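You operate a simulated robot arm through the tools that you are given. There is no shell and no other tool. Be economical: measure what you need, move in short steps, check, and stop when the job is done.

The job below is to be done with a simulated robot arm. You get a single attempt, and the scene is never put back.

Task
Fit white filter element 10 in pot 2 and pump the pot FULL.
Fine: lock it and shut its drain before you pump; leave the black pot lever alone.

The check looks at the end state, three seconds after you hand in, the way a careful person would. Anything else that was tipped, shoved, dropped, spilled or broken makes it a failure.

Robot
A 6-joint arm with a two-finger parallel gripper, fixed in place. Base frame: the origin is at the foot of the arm, x ahead of it, y to its left, z up; the work surface is at about z = 0.784. Lengths are in m, angles in rad, forces in N, time in s.
With the tool pointing down near the work surface it reaches from about 0.24 to 0.64 m from the base axis. Its first joint turns from -1.152 to 1.152 rad. Payload 2.7 kg.
The tool frame sits at the grasp point between the pads (the TCP): z along the fingers, y along the line on which they close. The tips reach 0.023 m beyond it. The gripper opens to 0.094 m. The fingers are 0.038 m wide and 0.01 m thick; the gripper's body (0.054 by 0.096 m) begins 0.039 m behind the TCP.
Orientation is that of the tool frame in the base frame, as [roll, pitch, yaw] about the fixed x, y, z axes, in that order (R = Rz(yaw) Ry(pitch) Rx(roll)). With the fingers straight down and closing along the base's y, the tool's x points along the base's -x, its y along +y and its z along -z.

Tools
- The arm moves only by the tool jog_arm. Its argument "steps" is text: rows parted by semicolons, each of 7 numbers parted by spaces: the closure in counts, from 0 (fully open) to 255 (shut), then the shift along the base's x, y, z in units of 50 mm (1.0 is 50 mm), then the turn, a rotation vector about the base's x, y, z in units of 8 degrees (1.0 is 8 degrees). In form: jaw x y z wx wy wz; .... A call has 1 to 12 rows; each row shifts and turns the commanded pose from where the row before left it. A call with a number of a shift or a turn outside -1 to 1 is refused whole. Each row takes 0.2 s and may step no farther than 0.05 m and 0.15 rad from the row before; otherwise, or with a gripper value out of range, the whole call is refused. Where a pose cannot be reached the arm comes as near as it can. A force on the tool above 60 N (or 10 N above the force at the start of the call, whichever is more), or a blocked arm, ends the call early, and 0.2 s more pass. The fingers move at their own pace (about 0.045 m/s each) and stop on an object; they squeeze with about 34 N. The grip force told is the motor's: it shows also when the fingers shut on nothing. Time passes only in rows, and 0.2 s behind the last, so rows that do not move let the fingers close. The reply holds the time, the measured pose of the TCP, the force on the tool along the base axes, the opening and the grip force, in the units named above and with some noise, and new pictures: "pictures" is both (left out), scene, wrist or none.
- Cameras (640 x 400 px; columns grow to the right, rows downward): "scene" is fixed at [0.0739, -0.4325, 1.4075]; the picture's right is [0.79, -0.62, 0.00], its down [-0.33, -0.43, -0.84] and it looks along [0.52, 0.66, -0.54] (base axes); focal length 327 px, centre (320, 200). "wrist" rides on the gripper at [0.087, 0.016, -0.074] in the tool frame; the picture's right is [-0.18, 0.98, 0.00], its down [-0.58, -0.11, -0.81] and it looks along [-0.79, -0.15, 0.59] (tool axes); focal length 243 px, centre (320, 200). There is no depth. A picture from a camera that has moved, and an enlarged one, comes with that camera's place and axes in the base frame and with its lens.
- zoom(camera, box): a new picture of the part [left, top, right, bottom] of that camera's present view, enlarged. No time passes.
- close_job(): hands the job in; it is judged then, once.

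Go step by step. Nothing tells you positions but the pictures and the camera data: compare them with the known pose of the tool, close in by small moves and look again before you grip or let go. The budget is 120 turns and 170 pictures, counting those below and the enlarged ones. Unless the task says otherwise, let go and move clear before handing in, and close with one line.

The tools are called as a command line: name --argument value ..., lists and objects as JSON in quotes. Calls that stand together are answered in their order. jog_arm: Moves the arm, as the interface text tells. Its arguments: {"type":"object","properties":{"steps":{"type":"string"},"pictures":{"type":"string","enum":["both","scene","wrist","none"]}},"required":["steps"]} The other tools are called the same way: zoom (camera, box) takes an enlarged picture of a part of a camera's view; close_job () hands the job in.

At the start:

```text
t: 0.0
tool_pos: [0.4603, -0.1251, 1.1636]
orientation: [3.141, 0.0, -3.141]
force: [-0.3, -0.7, 0.4]
finger_gap: 0.094
gripper_force: 0.0
```

scene: 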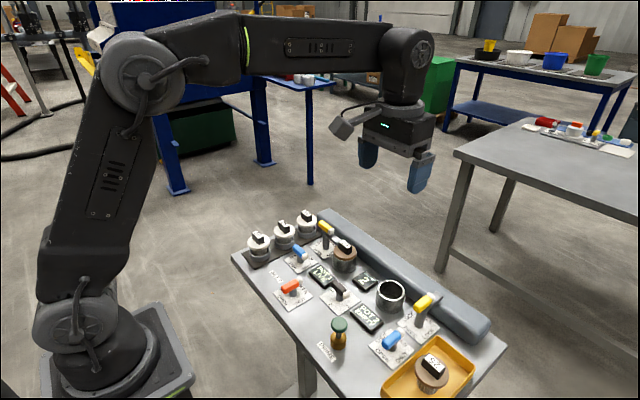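
wrist: 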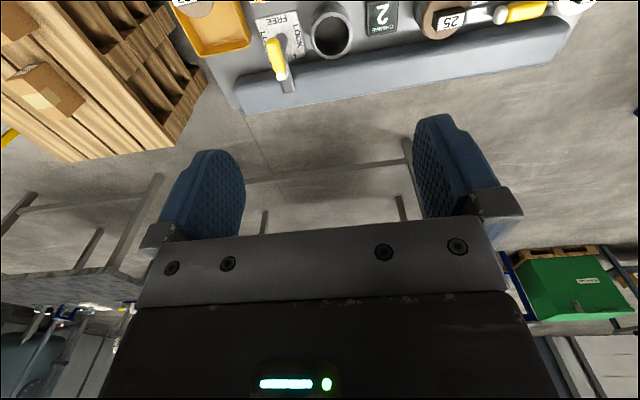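

I see a small bench with pots, levers, and white elements on the far left. I'll zoom in to read labels before moving.

zoom --camera "scene" --box '[230, 200, 390, 300]'

zoom --camera "scene" --box '[310, 260, 502, 380]'

```text
4.00 times, centred on (310, 250) of scene
camera zoom: at [0.0739, -0.4325, 1.4075], right [0.79, -0.62, 0.0], down [-0.33, -0.43, -0.84], along [0.52, 0.66, -0.54], focal length 1308 px, centre (360, 0)
```

zoom: 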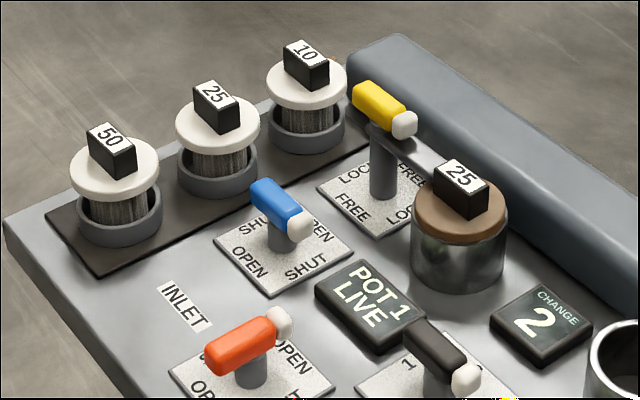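

```text
3.33 times, centred on (406, 320) of scene
camera zoom: at [0.0739, -0.4325, 1.4075], right [0.79, -0.62, 0.0], down [-0.33, -0.43, -0.84], along [0.52, 0.66, -0.54], focal length 1090 px, centre (33, -200)
```

zoom: 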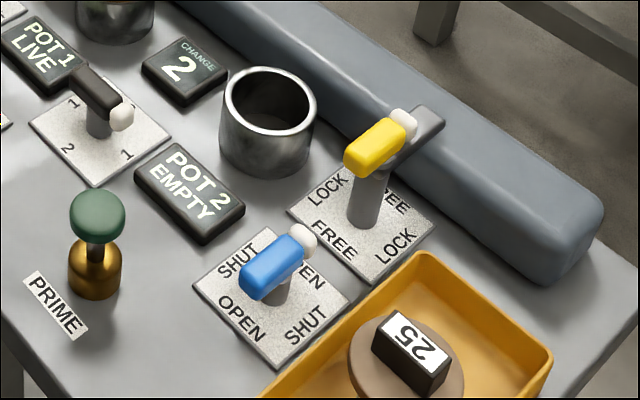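

Element 10 is at about (0.52, 0.19), pot 2 at (0.53, -0.12), its yellow lever (FREE) at (0.535, -0.205), its blue drain (OPEN) at (0.43, -0.215) and PRIME at (0.35, -0.14). I'll move above element 10 and look.

jog_arm --steps "0 0.13 0.7 -0.4 0 0 0;0 0.13 0.7 -0.4 0 0 0;0 0.13 0.7 -0.4 0 0 0;0 0.13 0.7 -0.4 0 0 0;0 0.13 0.7 -0.4 0 0 0;0 0.13 0.7 -0.4 0 0 0;0 0.13 0.7 -0.4 0 0 0;0 0.13 0.7 -0.4 0 0 0;0 0.13 0.7 -0.4 0 0 0;0 0 0 0 0 0 0"

```text
t: 2.2
tool_pos: [0.5176, 0.1888, 0.982]
orientation: [-3.141, 0.001, 3.141]
force: [0.5, -0.8, -1.5]
finger_gap: 0.0938
gripper_force: 0.0
camera wrist: at [0.4311, 0.205, 1.0564], right [0.18, 0.98, 0.0], down [0.58, -0.11, 0.81], along [0.79, -0.15, -0.59], focal length 243 px, centre (320, 200)
```

scene: 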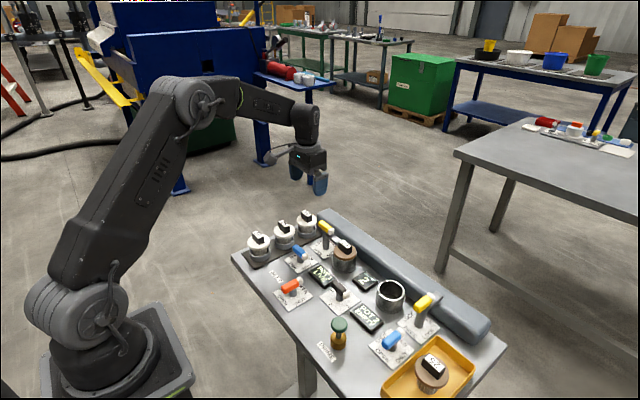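
wrist: 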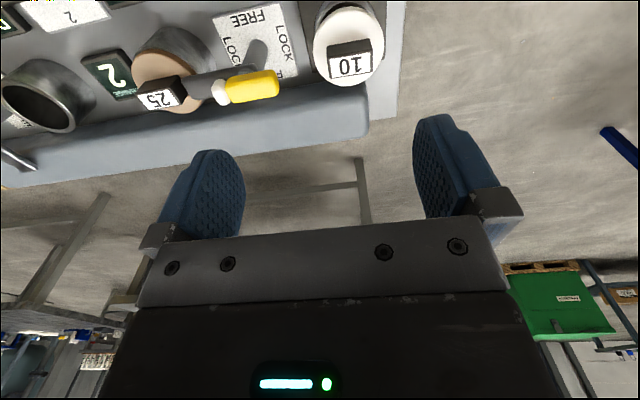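

Element 10's handle is long in y, with its top near (0.527, 0.211, 0.85). I'll look closer at how the pot 1 lock bar sits and at pot 2.

zoom --camera "wrist" --box '[80, 0, 400, 200]'

zoom --camera "scene" --box '[280, 200, 376, 260]'

```text
2.00 times, centred on (240, 100) of wrist
camera zoom: at [0.4311, 0.205, 1.0564], right [0.18, 0.98, 0.0], down [0.58, -0.11, 0.81], along [0.79, -0.15, -0.59], focal length 485 px, centre (480, 400)
```

zoom: 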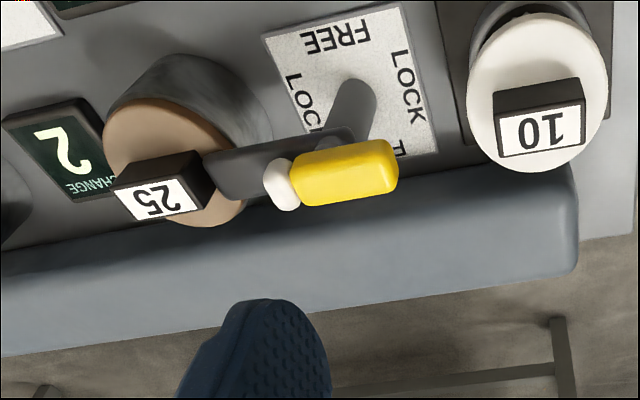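

```text
6.67 times, centred on (328, 230) of scene
camera zoom: at [0.0739, -0.4325, 1.4075], right [0.79, -0.62, 0.0], down [-0.33, -0.43, -0.84], along [0.52, 0.66, -0.54], focal length 2180 px, centre (267, 0)
```

zoom: 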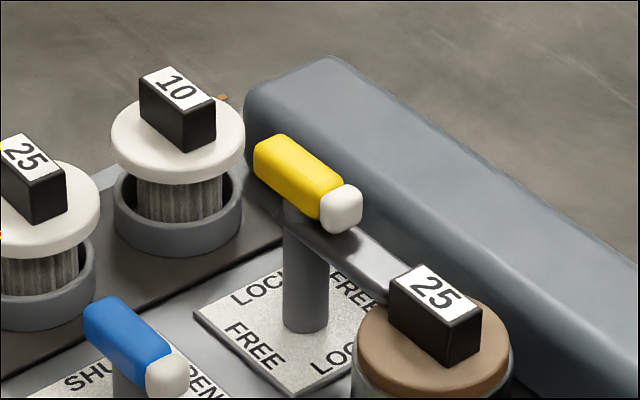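

The pot 1 bar lies on the lid and just meets the end of the handle, which is long in y, so I'll keep that orientation. I'll align over element 10, half close and descend partway.

jog_arm --steps "100 0.1 0.22 -0.4 0 0 0;100 0.1 0.22 -0.4 0 0 0;100 0 0 -0.4 0 0 0;100 0 0 0 0 0 0;100 0 0 0 0 0 0"

```text
t: 3.4
tool_pos: [0.5295, 0.2104, 0.9239]
orientation: [3.141, 0.001, -3.14]
force: [0.1, 0.4, -0.4]
finger_gap: 0.057
gripper_force: 0.2
camera wrist: at [0.4426, 0.2265, 0.998], right [0.18, 0.98, 0.0], down [0.58, -0.11, 0.81], along [0.79, -0.15, -0.59], focal length 243 px, centre (320, 200)
```

scene: 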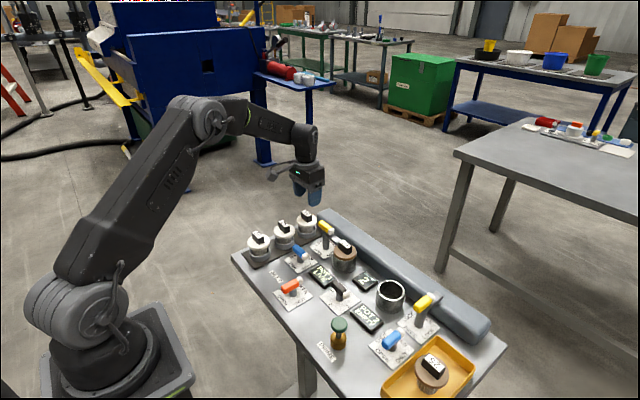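
wrist: 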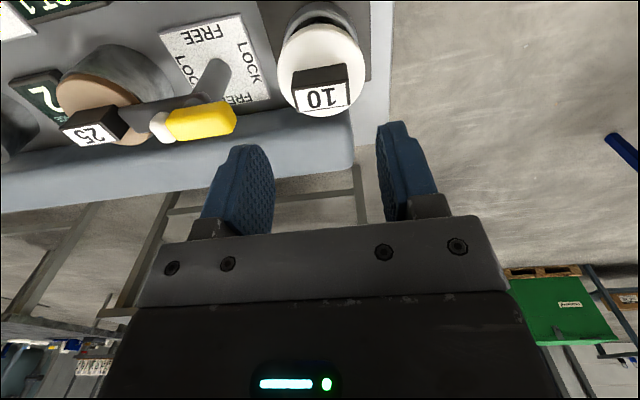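

Aligned within about 1 mm; the handle top is near z 0.855 and the lid near 0.836. I'll descend to about 0.865 and look.

jog_arm --steps "100 0 0 -0.4 0 0 0;100 0 0 -0.4 0 0 0;100 0 0 -0.38 0 0 0;100 0 0 0 0 0 0"

zoom --camera "scene" --box '[260, 170, 380, 245]'

```text
t: 4.4
tool_pos: [0.5289, 0.2086, 0.8661]
orientation: [3.14, 0.001, -3.14]
force: [0.2, -0.3, -0.5]
finger_gap: 0.0574
gripper_force: 0.0
camera wrist: at [0.4423, 0.2262, 0.9398], right [0.18, 0.98, 0.0], down [0.58, -0.11, 0.81], along [0.79, -0.15, -0.59], focal length 243 px, centre (320, 200)
```

scene: 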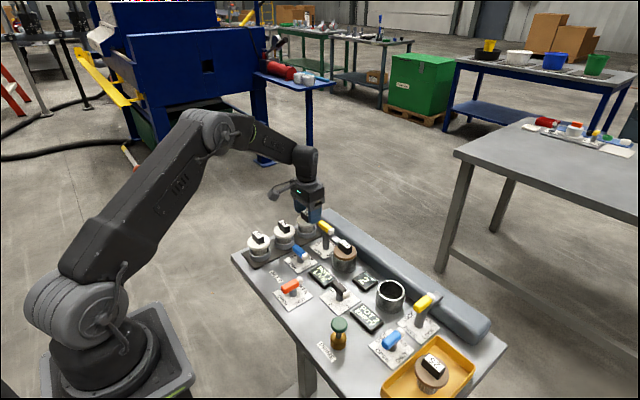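
wrist: 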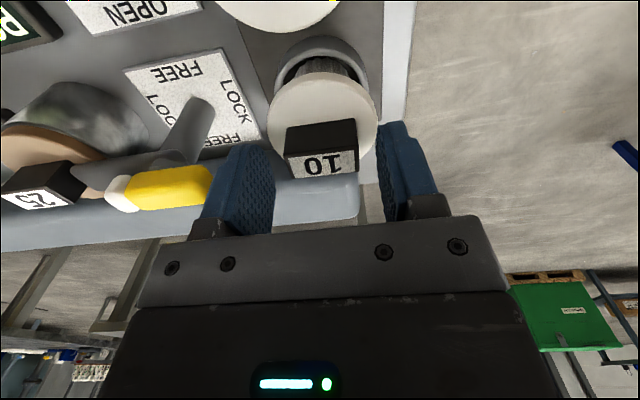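

```text
5.33 times, centred on (320, 208) of scene
camera zoom: at [0.0739, -0.4325, 1.4075], right [0.79, -0.62, 0.0], down [-0.33, -0.43, -0.84], along [0.52, 0.66, -0.54], focal length 1744 px, centre (320, 160)
```

zoom: 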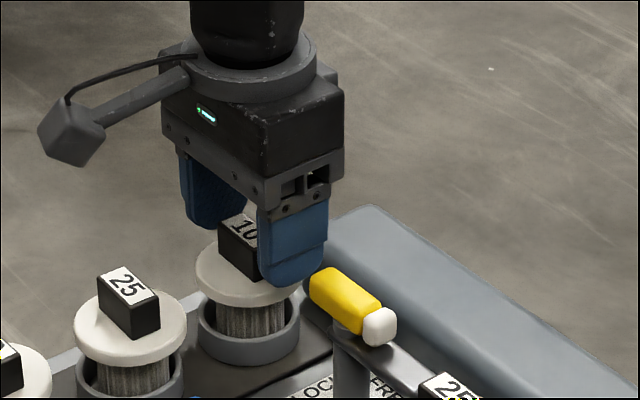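

Fingers straddle the handle. I'll lower 3 mm and close.

jog_arm --steps "100 0 0.04 -0.06 0 0 0;255 0 0 0 0 0 0;255 0 0 0 0 0 0;255 0 0 0 0 0 0;255 0 0 0 0 0 0" --pictures "none"

```text
t: 5.6
tool_pos: [0.5283, 0.2104, 0.8615]
orientation: [-3.141, 0.002, -3.139]
force: [0.4, 0.0, 0.2]
finger_gap: 0.0351
gripper_force: 33.5
```

Gripped at 35 mm. Lift straight up.

jog_arm --steps "255 0 0 0.3 0 0 0;255 0 0 0.5 0 0 0;255 0 0 0.6 0 0 0;255 0 0 0.6 0 0 0;255 0 0 0.5 0 0 0;255 0 0 0 0 0 0"

zoom --camera "scene" --box '[240, 130, 400, 230]'

```text
t: 7.0
tool_pos: [0.5289, 0.2107, 0.9891]
orientation: [3.141, 0.0, -3.139]
force: [-0.6, 0.3, -0.5]
finger_gap: 0.0351
gripper_force: 33.8
camera wrist: at [0.4431, 0.2272, 1.0626], right [0.18, 0.98, 0.0], down [0.58, -0.11, 0.81], along [0.79, -0.15, -0.59], focal length 243 px, centre (320, 200)
```

scene: 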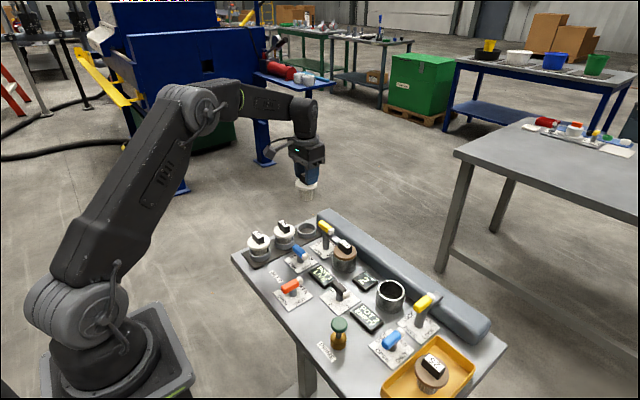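
wrist: 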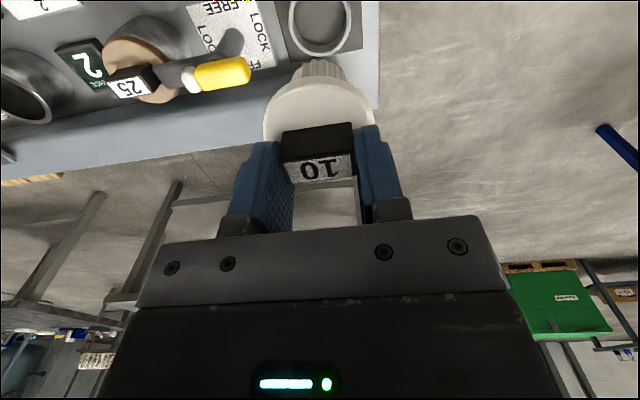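

```text
4.00 times, centred on (320, 180) of scene
camera zoom: at [0.0739, -0.4325, 1.4075], right [0.79, -0.62, 0.0], down [-0.33, -0.43, -0.84], along [0.52, 0.66, -0.54], focal length 1308 px, centre (320, 280)
```

zoom: 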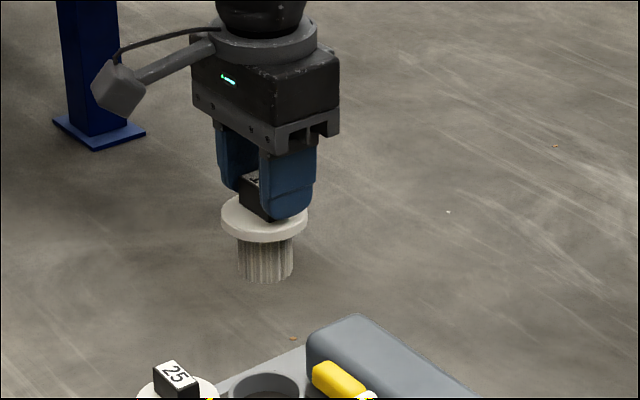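

Element lifted cleanly. I'll carry it at this height to above pot 2.

jog_arm --steps "255 0 -0.6 0 0 0 0;255 0 -0.8 0 0 0 0;255 0 -0.8 0 0 0 0;255 0 -0.8 0 0 0 0;255 0 -0.8 0 0 0 0;255 0 -0.8 0 0 0 0;255 0 -0.8 0 0 0 0;255 0 -0.7 0 0 0 0;255 0 -0.6 0 0 0 0;255 0 0 0 0 0 0"

zoom --camera "scene" --box '[320, 210, 480, 310]'

zoom --camera "wrist" --box '[160, 0, 480, 200]'

```text
t: 9.2
tool_pos: [0.5286, -0.1227, 0.9877]
orientation: [-3.141, 0.0, -3.14]
force: [-0.3, -0.5, -0.4]
finger_gap: 0.035
gripper_force: 34.1
camera wrist: at [0.4424, -0.1073, 1.062], right [0.18, 0.98, 0.0], down [0.58, -0.11, 0.81], along [0.79, -0.15, -0.59], focal length 243 px, centre (320, 200)
```

scene: 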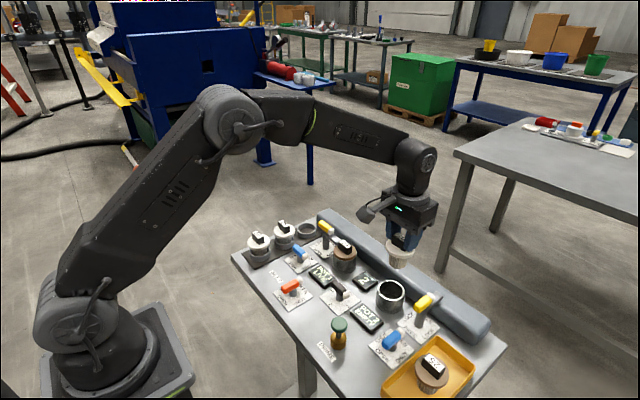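
wrist: 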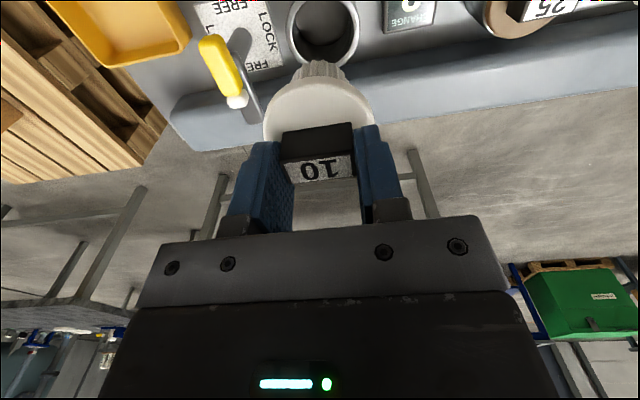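

```text
4.00 times, centred on (400, 260) of scene
camera zoom: at [0.0739, -0.4325, 1.4075], right [0.79, -0.62, 0.0], down [-0.33, -0.43, -0.84], along [0.52, 0.66, -0.54], focal length 1308 px, centre (0, -40)
```

zoom: 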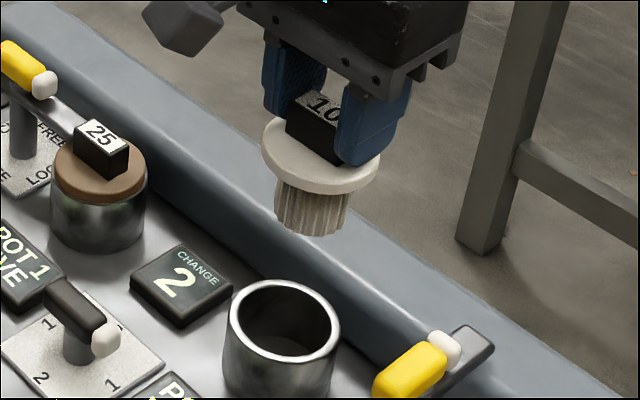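

```text
2.00 times, centred on (320, 100) of wrist
camera zoom: at [0.4424, -0.1073, 1.062], right [0.18, 0.98, 0.0], down [0.58, -0.11, 0.81], along [0.79, -0.15, -0.59], focal length 485 px, centre (320, 400)
```

zoom: 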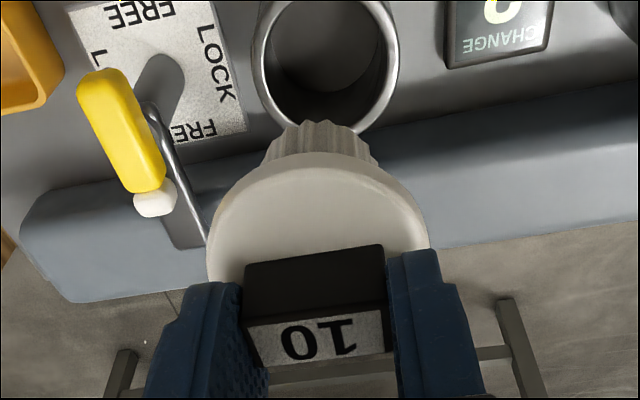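

Pot 2's rim centre comes out at about (0.526, -0.122), rim z about 0.82. I'll lower until the cartridge is just above the rim and compare.

jog_arm --steps "255 0 0 -0.4 0 0 0;255 0 0 -0.4 0 0 0;255 0 0 -0.4 0 0 0;255 0 0 -0.26 0 0 0;255 0 0 0 0 0 0"

zoom --camera "scene" --box '[340, 240, 452, 310]'

zoom --camera "wrist" --box '[160, 0, 480, 200]'

```text
t: 10.4
tool_pos: [0.5295, -0.123, 0.9136]
orientation: [3.141, 0.0, -3.14]
force: [0.9, 0.6, -1.0]
finger_gap: 0.0349
gripper_force: 34.0
camera wrist: at [0.4431, -0.1075, 0.9878], right [0.18, 0.98, 0.0], down [0.58, -0.11, 0.81], along [0.79, -0.15, -0.59], focal length 243 px, centre (320, 200)
```

scene: 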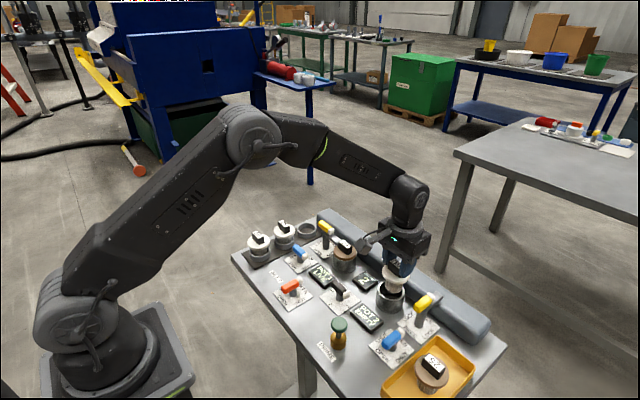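
wrist: 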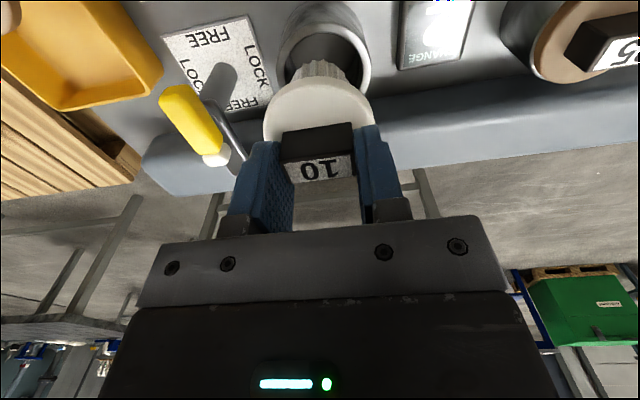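

```text
5.71 times, centred on (396, 275) of scene
camera zoom: at [0.0739, -0.4325, 1.4075], right [0.79, -0.62, 0.0], down [-0.33, -0.43, -0.84], along [0.52, 0.66, -0.54], focal length 1869 px, centre (-114, -229)
```

zoom: 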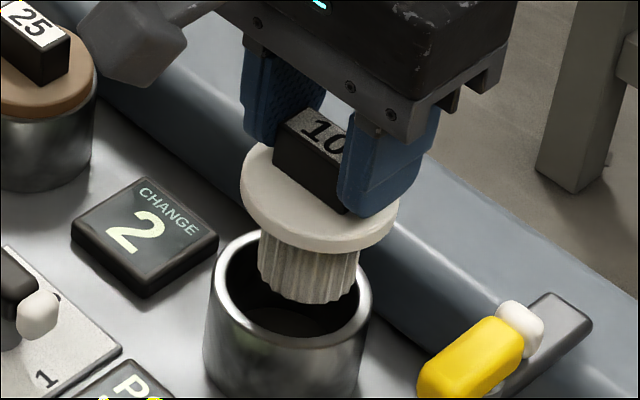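

```text
2.00 times, centred on (320, 100) of wrist
camera zoom: at [0.4431, -0.1075, 0.9878], right [0.18, 0.98, 0.0], down [0.58, -0.11, 0.81], along [0.79, -0.15, -0.59], focal length 485 px, centre (320, 400)
```

zoom: 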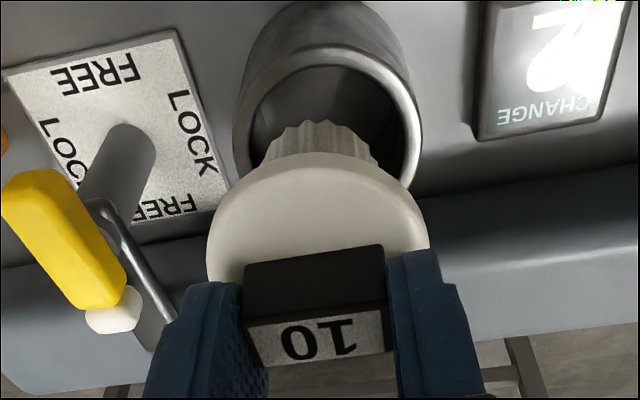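

The pot centre seems about 6 mm nearer in x and 2.5 mm to +y of the element. I'll shift and check again.

jog_arm --steps "255 -0.12 0.05 0 0 0 0;255 0 0 -0.2 0 0 0;255 0 0 0 0 0 0"

zoom --camera "scene" --box '[340, 240, 452, 310]'

zoom --camera "wrist" --box '[160, 0, 480, 200]'

```text
t: 11.2
tool_pos: [0.5232, -0.12, 0.9046]
orientation: [-3.141, -0.001, -3.138]
force: [-0.3, -0.4, -1.0]
finger_gap: 0.0349
gripper_force: 33.5
camera wrist: at [0.437, -0.1048, 0.9779], right [0.18, 0.98, 0.0], down [0.58, -0.11, 0.81], along [0.79, -0.15, -0.59], focal length 243 px, centre (320, 200)
```

scene: 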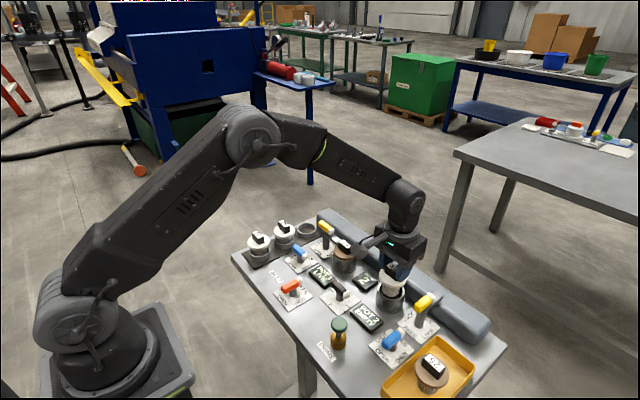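
wrist: 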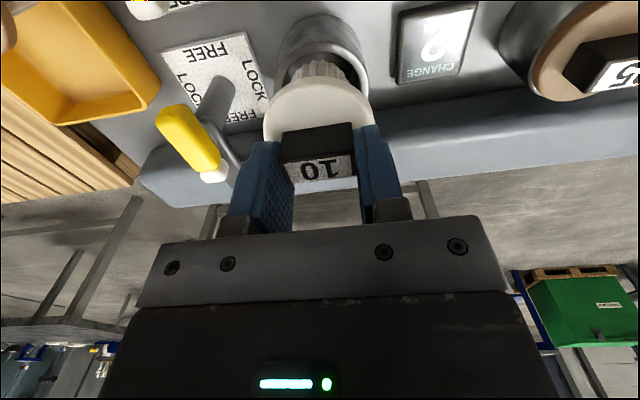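

```text
5.71 times, centred on (396, 275) of scene
camera zoom: at [0.0739, -0.4325, 1.4075], right [0.79, -0.62, 0.0], down [-0.33, -0.43, -0.84], along [0.52, 0.66, -0.54], focal length 1869 px, centre (-114, -229)
```

zoom: 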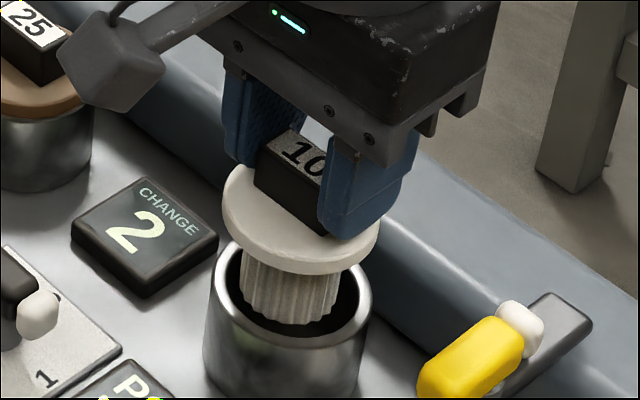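

```text
2.00 times, centred on (320, 100) of wrist
camera zoom: at [0.437, -0.1048, 0.9779], right [0.18, 0.98, 0.0], down [0.58, -0.11, 0.81], along [0.79, -0.15, -0.59], focal length 485 px, centre (320, 400)
```

zoom: 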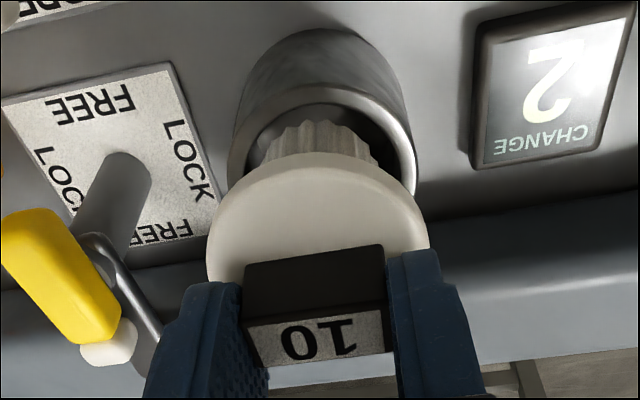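

Nearly centred. I'll trim about 1 mm in x and 1.5 mm in y and enter the pot gently.

jog_arm --steps "255 -0.02 0.03 0 0 0 0;255 0 0 -0.15 0 0 0;255 0 0 -0.15 0 0 0;255 0 0 -0.15 0 0 0;255 0 0 0 0 0 0"

zoom --camera "scene" --box '[340, 240, 452, 310]'

```text
t: 12.4
tool_pos: [0.5212, -0.1175, 0.8815]
orientation: [3.141, 0.002, -3.14]
force: [-0.2, -0.7, -0.9]
finger_gap: 0.0353
gripper_force: 33.8
camera wrist: at [0.4353, -0.102, 0.9569], right [0.18, 0.98, 0.0], down [0.58, -0.11, 0.81], along [0.79, -0.15, -0.59], focal length 243 px, centre (320, 200)
```

scene: 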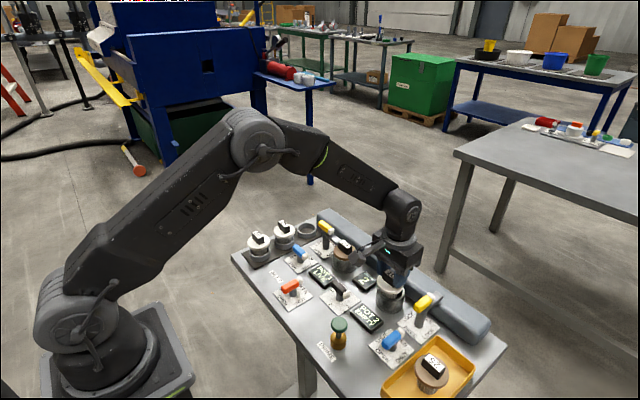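
wrist: 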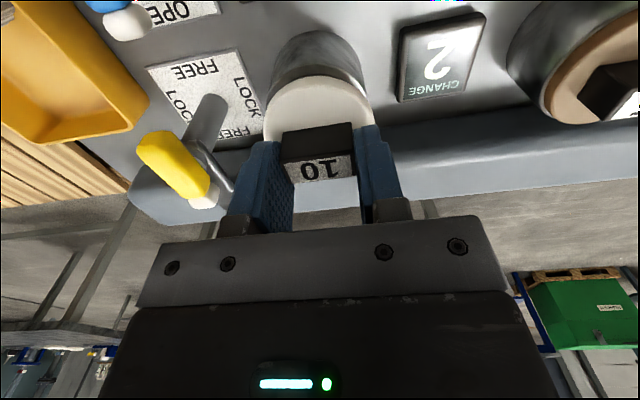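

```text
5.71 times, centred on (396, 275) of scene
camera zoom: at [0.0739, -0.4325, 1.4075], right [0.79, -0.62, 0.0], down [-0.33, -0.43, -0.84], along [0.52, 0.66, -0.54], focal length 1869 px, centre (-114, -229)
```

zoom: 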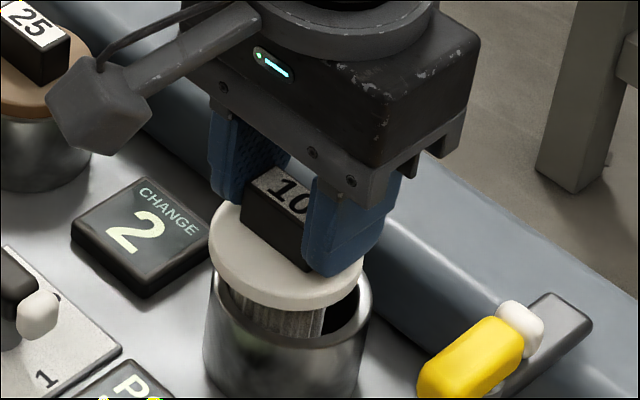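

Inside the pot now and centred. I'll trim 1 mm back and lower to seat, watching the force.

jog_arm --steps "255 0.025 -0.01 -0.1 0 0 0;255 0 0 -0.1 0 0 0;255 0 0 -0.1 0 0 0;255 0 0 0 0 0 0"

zoom --camera "scene" --box '[340, 240, 452, 310]'

```text
t: 13.4
tool_pos: [0.5245, -0.1183, 0.8661]
orientation: [-3.142, 0.001, -3.14]
force: [-0.2, 0.5, -0.9]
finger_gap: 0.0355
gripper_force: 33.7
camera wrist: at [0.4366, -0.1027, 0.9411], right [0.18, 0.98, 0.0], down [0.58, -0.11, 0.81], along [0.79, -0.15, -0.59], focal length 243 px, centre (320, 200)
```

scene: 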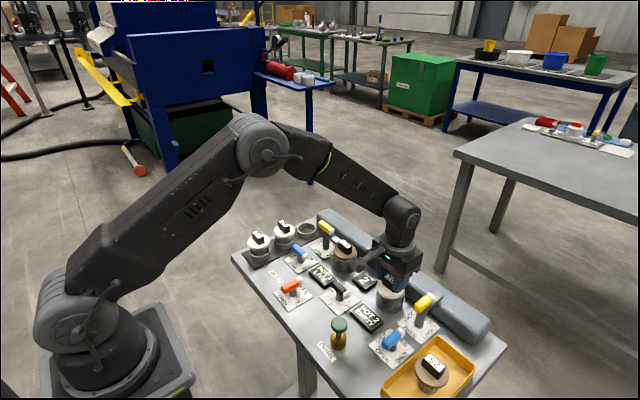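
wrist: 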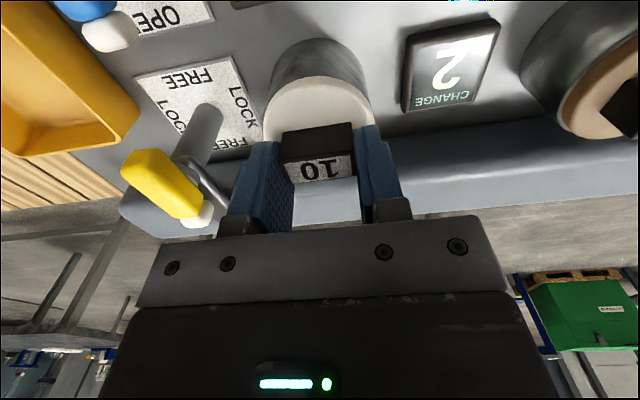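

```text
5.71 times, centred on (396, 275) of scene
camera zoom: at [0.0739, -0.4325, 1.4075], right [0.79, -0.62, 0.0], down [-0.33, -0.43, -0.84], along [0.52, 0.66, -0.54], focal length 1869 px, centre (-114, -229)
```

zoom: 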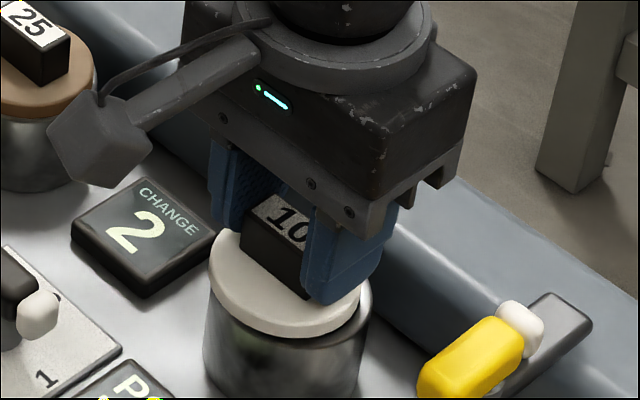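

Lid is just above the rim. Continue down in 2 mm steps.

jog_arm --steps "255 0.01 -0.01 -0.05 0 0 0;255 0 0 -0.05 0 0 0;255 0 0 0 0 0 0" --pictures "scene"

zoom --camera "scene" --box '[340, 240, 452, 310]'

```text
t: 14.2
tool_pos: [0.5234, -0.1191, 0.8615]
orientation: [3.141, 0.001, -3.14]
force: [-0.2, -0.2, -1.2]
finger_gap: 0.035
gripper_force: 34.0
```

scene: 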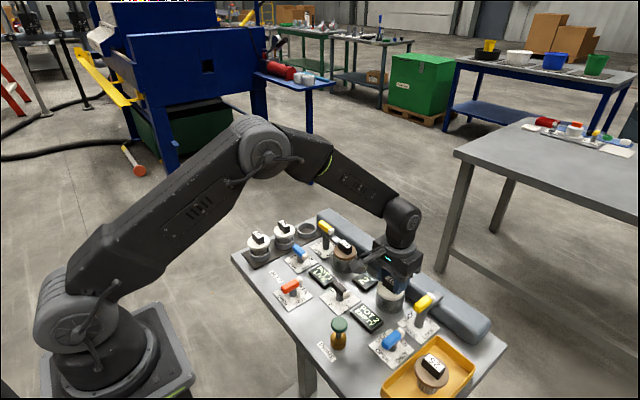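

```text
5.71 times, centred on (396, 275) of scene
camera zoom: at [0.0739, -0.4325, 1.4075], right [0.79, -0.62, 0.0], down [-0.33, -0.43, -0.84], along [0.52, 0.66, -0.54], focal length 1869 px, centre (-114, -229)
```

zoom: 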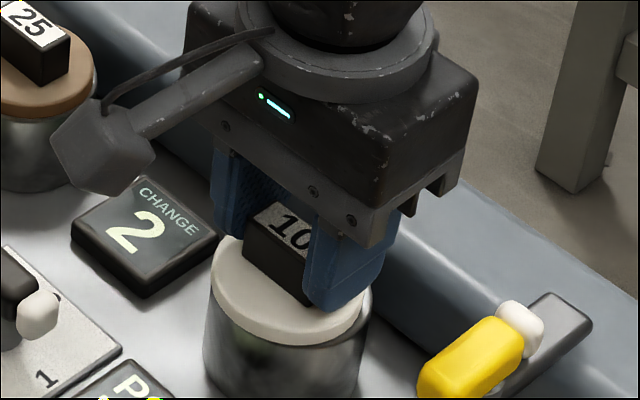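

jog_arm --steps "255 0.01 0 -0.04 0 0 0;255 0 0 -0.04 0 0 0;255 0 0 0 0 0 0" --pictures "none"

zoom --camera "scene" --box '[340, 240, 452, 310]'

```text
t: 15.0
tool_pos: [0.5257, -0.119, 0.8606]
orientation: [-3.141, 0.005, -3.139]
force: [-9.6, 2.1, 29.3]
finger_gap: 0.0355
gripper_force: 34.1
```

```text
5.71 times, centred on (396, 275) of scene
camera zoom: at [0.0732, -0.4324, 1.4076], right [0.79, -0.62, 0.0], down [-0.33, -0.43, -0.84], along [0.52, 0.66, -0.54], focal length 1869 px, centre (-114, -229)
```

zoom: 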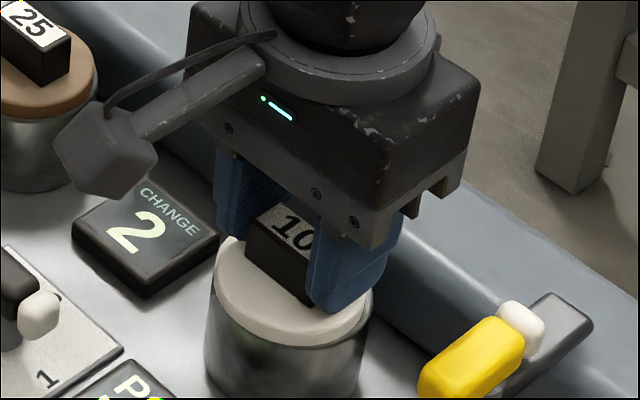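

Contact at 29 N: the lid sits on the rim and is centred. I'll relax the push, open partway, and rise.

jog_arm --steps "255 -0.01 0 0.05 0 0 0;105 0 0 0 0 0 0;105 0 0 0 0 0 0;105 0 0 0 0 0 0;105 0 0 0.3 0 0 0;105 0 0 0.5 0 0 0;105 0 0 0.7 0 0 0;105 0 0 0.8 0 0 0;105 0 0 0 0 0 0"

zoom --camera "scene" --box '[340, 240, 452, 310]'

zoom --camera "wrist" --box '[160, 0, 480, 200]'

```text
t: 17.0
tool_pos: [0.5244, -0.1189, 0.9765]
orientation: [3.141, 0.0, -3.14]
force: [-0.2, 0.4, -0.5]
finger_gap: 0.0556
gripper_force: 0.0
camera wrist: at [0.438, -0.1032, 1.0511], right [0.18, 0.98, 0.0], down [0.58, -0.11, 0.81], along [0.79, -0.15, -0.59], focal length 243 px, centre (320, 200)
```

scene: 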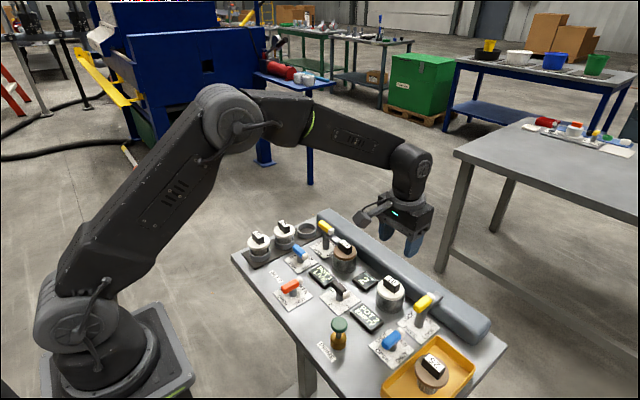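
wrist: 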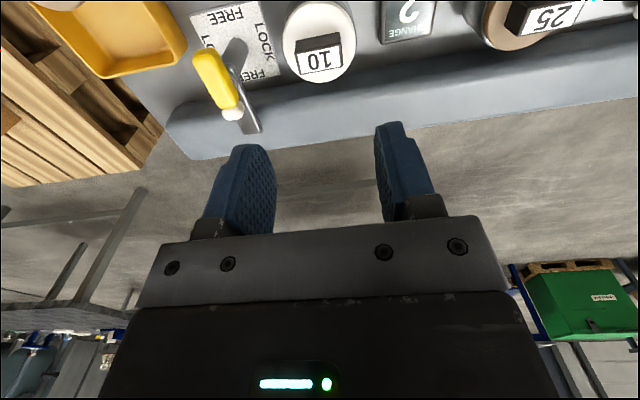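

```text
5.71 times, centred on (396, 275) of scene
camera zoom: at [0.0739, -0.4325, 1.4075], right [0.79, -0.62, 0.0], down [-0.33, -0.43, -0.84], along [0.52, 0.66, -0.54], focal length 1869 px, centre (-114, -229)
```

zoom: 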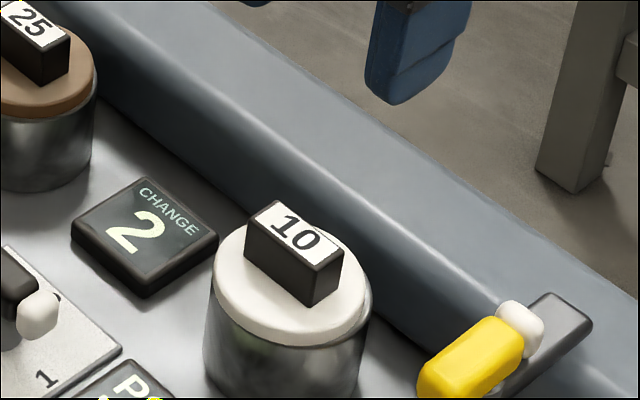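

```text
2.00 times, centred on (320, 100) of wrist
camera zoom: at [0.438, -0.1032, 1.0511], right [0.18, 0.98, 0.0], down [0.58, -0.11, 0.81], along [0.79, -0.15, -0.59], focal length 485 px, centre (320, 400)
```

zoom: 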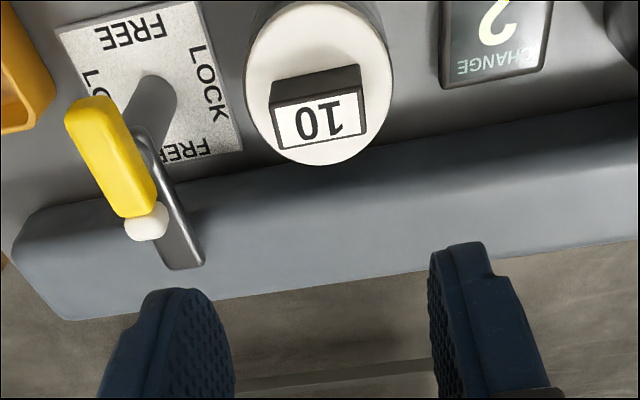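

The element is seated squarely with its lid flat on the rim. The yellow lever is at about (0.531, -0.205, top ~0.86); I'll move above it and look.

jog_arm --steps "130 0.07 -0.8 0 0 0 0;130 0.06 -0.9 0 0 0 0;130 0 0 -0.55 0 0 0;130 0 0 -0.55 0 0 0;130 0 0 0 0 0 0"

zoom --camera "scene" --box '[360, 240, 488, 320]'

zoom --camera "wrist" --box '[160, 0, 480, 200]'

```text
t: 18.2
tool_pos: [0.5305, -0.2042, 0.9197]
orientation: [3.142, 0.001, -3.139]
force: [-0.2, -0.3, 0.4]
finger_gap: 0.046
gripper_force: 0.0
camera wrist: at [0.4448, -0.1879, 0.9947], right [0.18, 0.98, 0.0], down [0.58, -0.11, 0.81], along [0.79, -0.15, -0.59], focal length 243 px, centre (320, 200)
```

scene: 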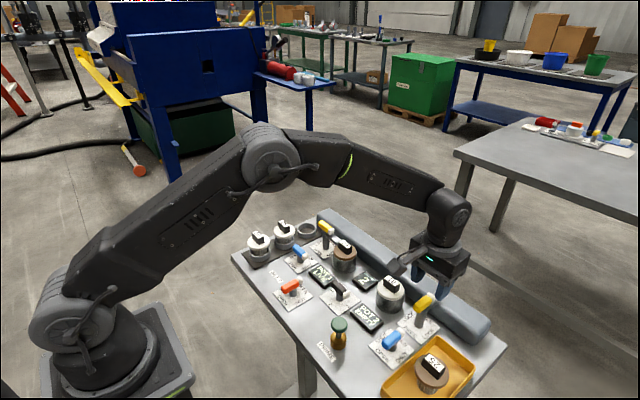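
wrist: 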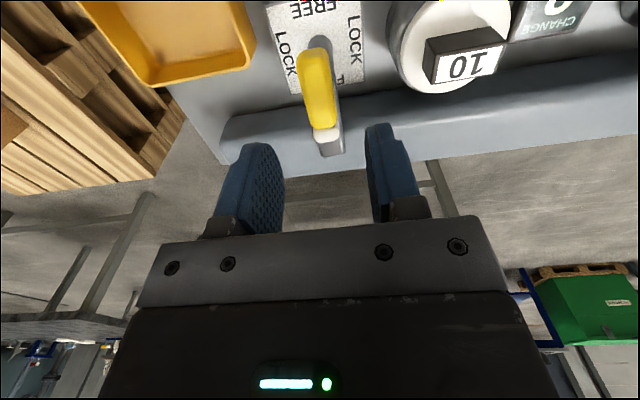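

```text
5.00 times, centred on (424, 280) of scene
camera zoom: at [0.0739, -0.4325, 1.4075], right [0.79, -0.62, 0.0], down [-0.33, -0.43, -0.84], along [0.52, 0.66, -0.54], focal length 1635 px, centre (-200, -200)
```

zoom: 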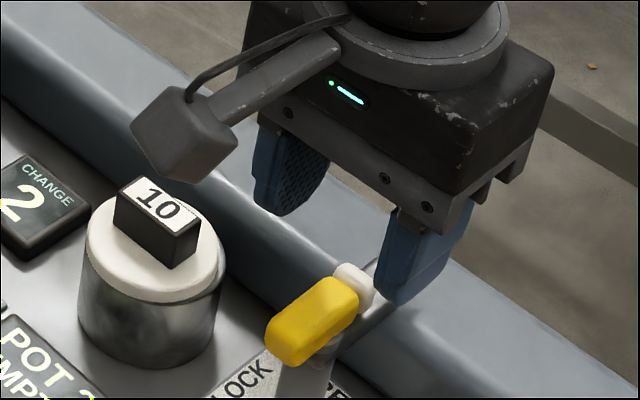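

```text
2.00 times, centred on (320, 100) of wrist
camera zoom: at [0.4448, -0.1879, 0.9947], right [0.18, 0.98, 0.0], down [0.58, -0.11, 0.81], along [0.79, -0.15, -0.59], focal length 485 px, centre (320, 400)
```

zoom: 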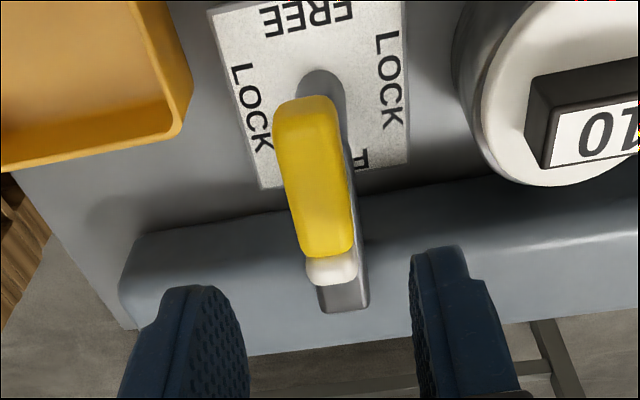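

The pivot is near (0.524, -0.204). I'll shift back 6 mm, lower to straddle the handle, and look.

jog_arm --steps "130 -0.13 0 -0.3 0 0 0;130 0 0 -0.35 0 0 0;130 0 0 -0.3 0 0 0;130 0 0 0 0 0 0"

zoom --camera "scene" --box '[360, 240, 488, 320]'

zoom --camera "wrist" --box '[160, 40, 480, 240]'

```text
t: 19.2
tool_pos: [0.5228, -0.2031, 0.8744]
orientation: [3.142, -0.001, -3.14]
force: [0.2, 0.0, 0.3]
finger_gap: 0.0462
gripper_force: 0.0
camera wrist: at [0.4369, -0.188, 0.9479], right [0.18, 0.98, 0.0], down [0.58, -0.11, 0.81], along [0.79, -0.15, -0.59], focal length 243 px, centre (320, 200)
```

scene: 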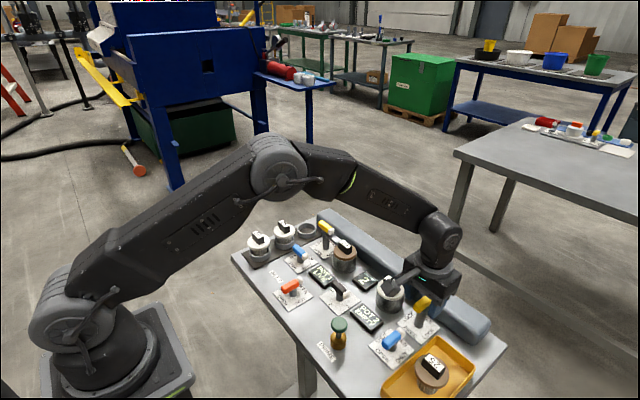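
wrist: 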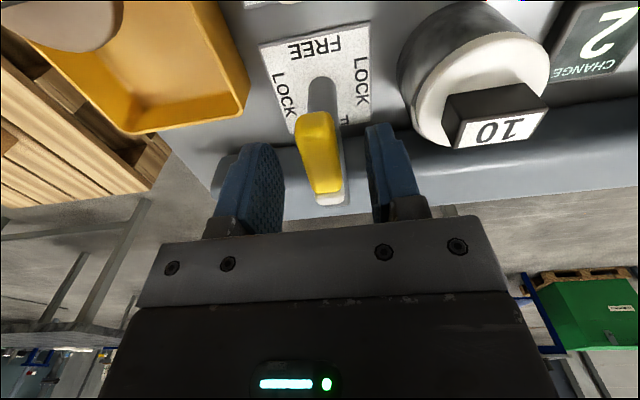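

```text
5.00 times, centred on (424, 280) of scene
camera zoom: at [0.0739, -0.4325, 1.4075], right [0.79, -0.62, 0.0], down [-0.33, -0.43, -0.84], along [0.52, 0.66, -0.54], focal length 1635 px, centre (-200, -200)
```

zoom: 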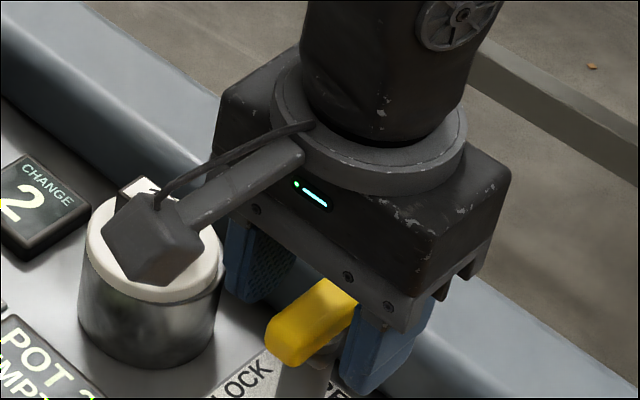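

```text
2.00 times, centred on (320, 140) of wrist
camera zoom: at [0.4369, -0.188, 0.9479], right [0.18, 0.98, 0.0], down [0.58, -0.11, 0.81], along [0.79, -0.15, -0.59], focal length 485 px, centre (320, 320)
```

zoom: 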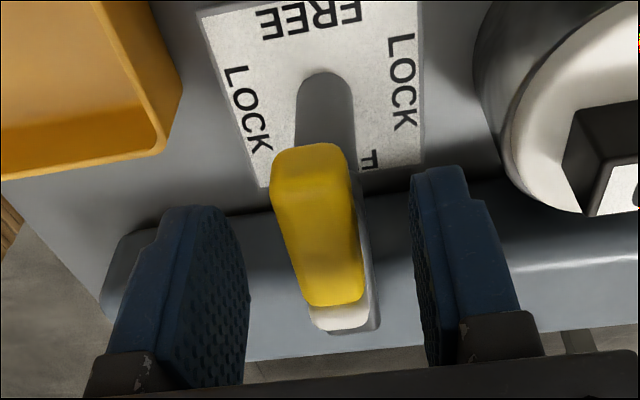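

The handle is between the fingers with its top near 0.857. I'll lower 9 mm and close.

jog_arm --steps "130 0.01 -0.03 -0.1 0 0 0;130 0 0 -0.1 0 0 0;255 0 0 0 0 0 0;255 0 0 0 0 0 0;255 0 0 0 0 0 0"

zoom --camera "wrist" --box '[160, 40, 480, 240]'

```text
t: 20.4
tool_pos: [0.5237, -0.2036, 0.8636]
orientation: [3.138, -0.001, -3.14]
force: [-1.6, 22.4, 3.7]
finger_gap: 0.0219
gripper_force: 45.2
camera wrist: at [0.4375, -0.1876, 0.9378], right [0.18, 0.98, 0.0], down [0.58, -0.11, 0.81], along [0.79, -0.14, -0.59], focal length 243 px, centre (320, 200)
```

scene: 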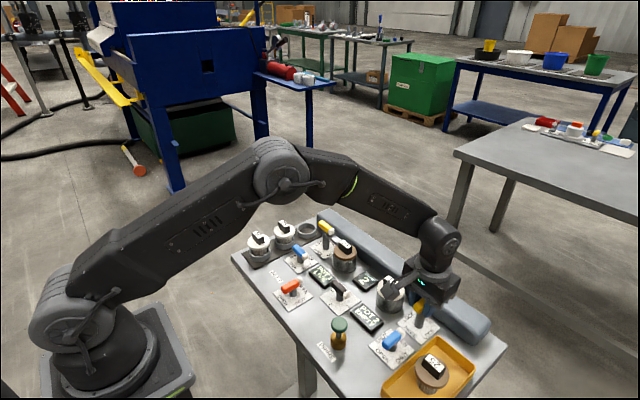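
wrist: 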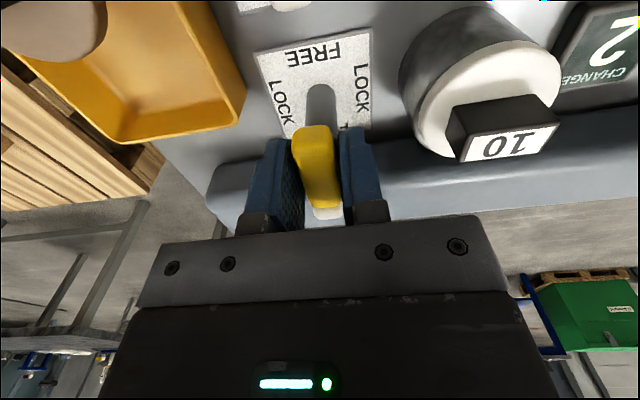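

```text
2.00 times, centred on (320, 140) of wrist
camera zoom: at [0.4375, -0.1876, 0.9378], right [0.18, 0.98, 0.0], down [0.58, -0.11, 0.81], along [0.79, -0.14, -0.59], focal length 485 px, centre (320, 320)
```

zoom: 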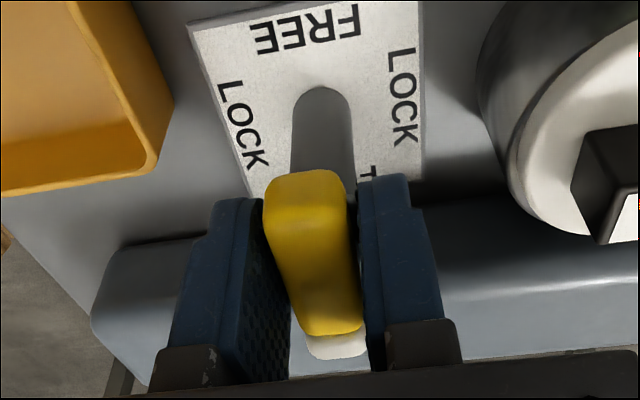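

The +y finger touched first, so I'll shift the grip +3 mm in y to centre on the handle.

jog_arm --steps "255 0 0.04 0 0 0 0;255 0 0.03 0 0 0 0;255 0 0 0 0 0 0;255 0 0 0 0 0 0" --pictures "none"

zoom --camera "wrist" --box '[160, 40, 480, 240]'

```text
t: 21.4
tool_pos: [0.5233, -0.202, 0.8636]
orientation: [-3.141, 0.001, 3.141]
force: [6.5, 0.0, -6.7]
finger_gap: 0.0216
gripper_force: 44.6
```

```text
2.00 times, centred on (320, 140) of wrist
camera zoom: at [0.4373, -0.187, 0.9375], right [0.18, 0.98, 0.0], down [0.58, -0.11, 0.81], along [0.79, -0.15, -0.59], focal length 485 px, centre (320, 320)
```

zoom: 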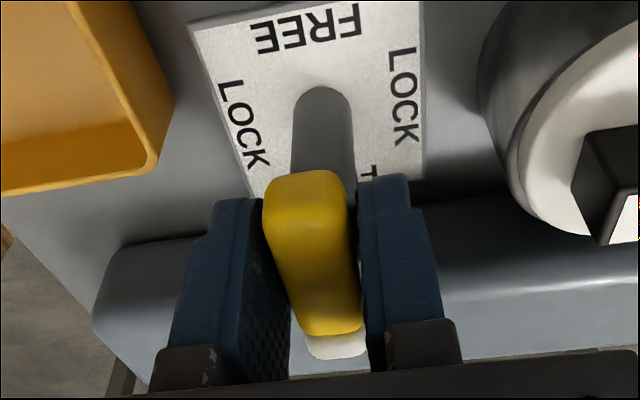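

Now gripped evenly at 21.6 mm. I'll turn +24° about z first and check.

jog_arm --steps "255 0 0 0 0 0 1;255 0 0 0 0 0 1;255 0 0 0 0 0 1;255 0 0 0 0 0 0" --pictures "scene"

zoom --camera "wrist" --box '[160, 40, 480, 240]'

```text
t: 22.4
tool_pos: [0.5242, -0.2055, 0.863]
orientation: [-3.14, -0.001, -2.721]
force: [-0.7, -23.5, -7.2]
finger_gap: 0.0217
gripper_force: 44.6
```

scene: 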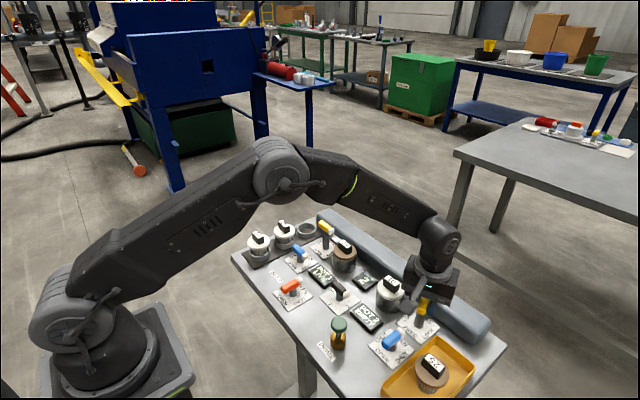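

```text
2.00 times, centred on (320, 140) of wrist
camera zoom: at [0.4386, -0.2253, 0.9377], right [-0.23, 0.97, 0.0], down [0.57, 0.14, 0.81], along [0.78, 0.19, -0.59], focal length 485 px, centre (320, 320)
```

zoom: 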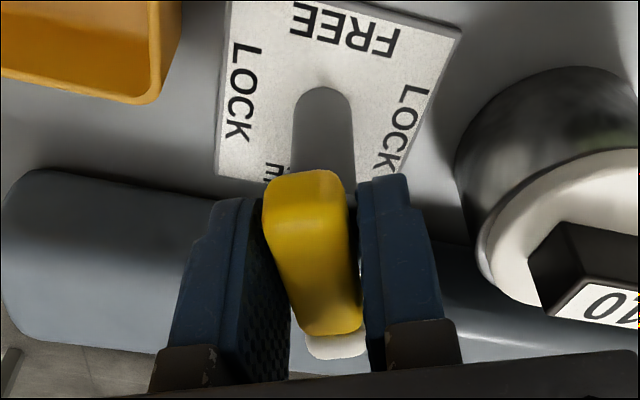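

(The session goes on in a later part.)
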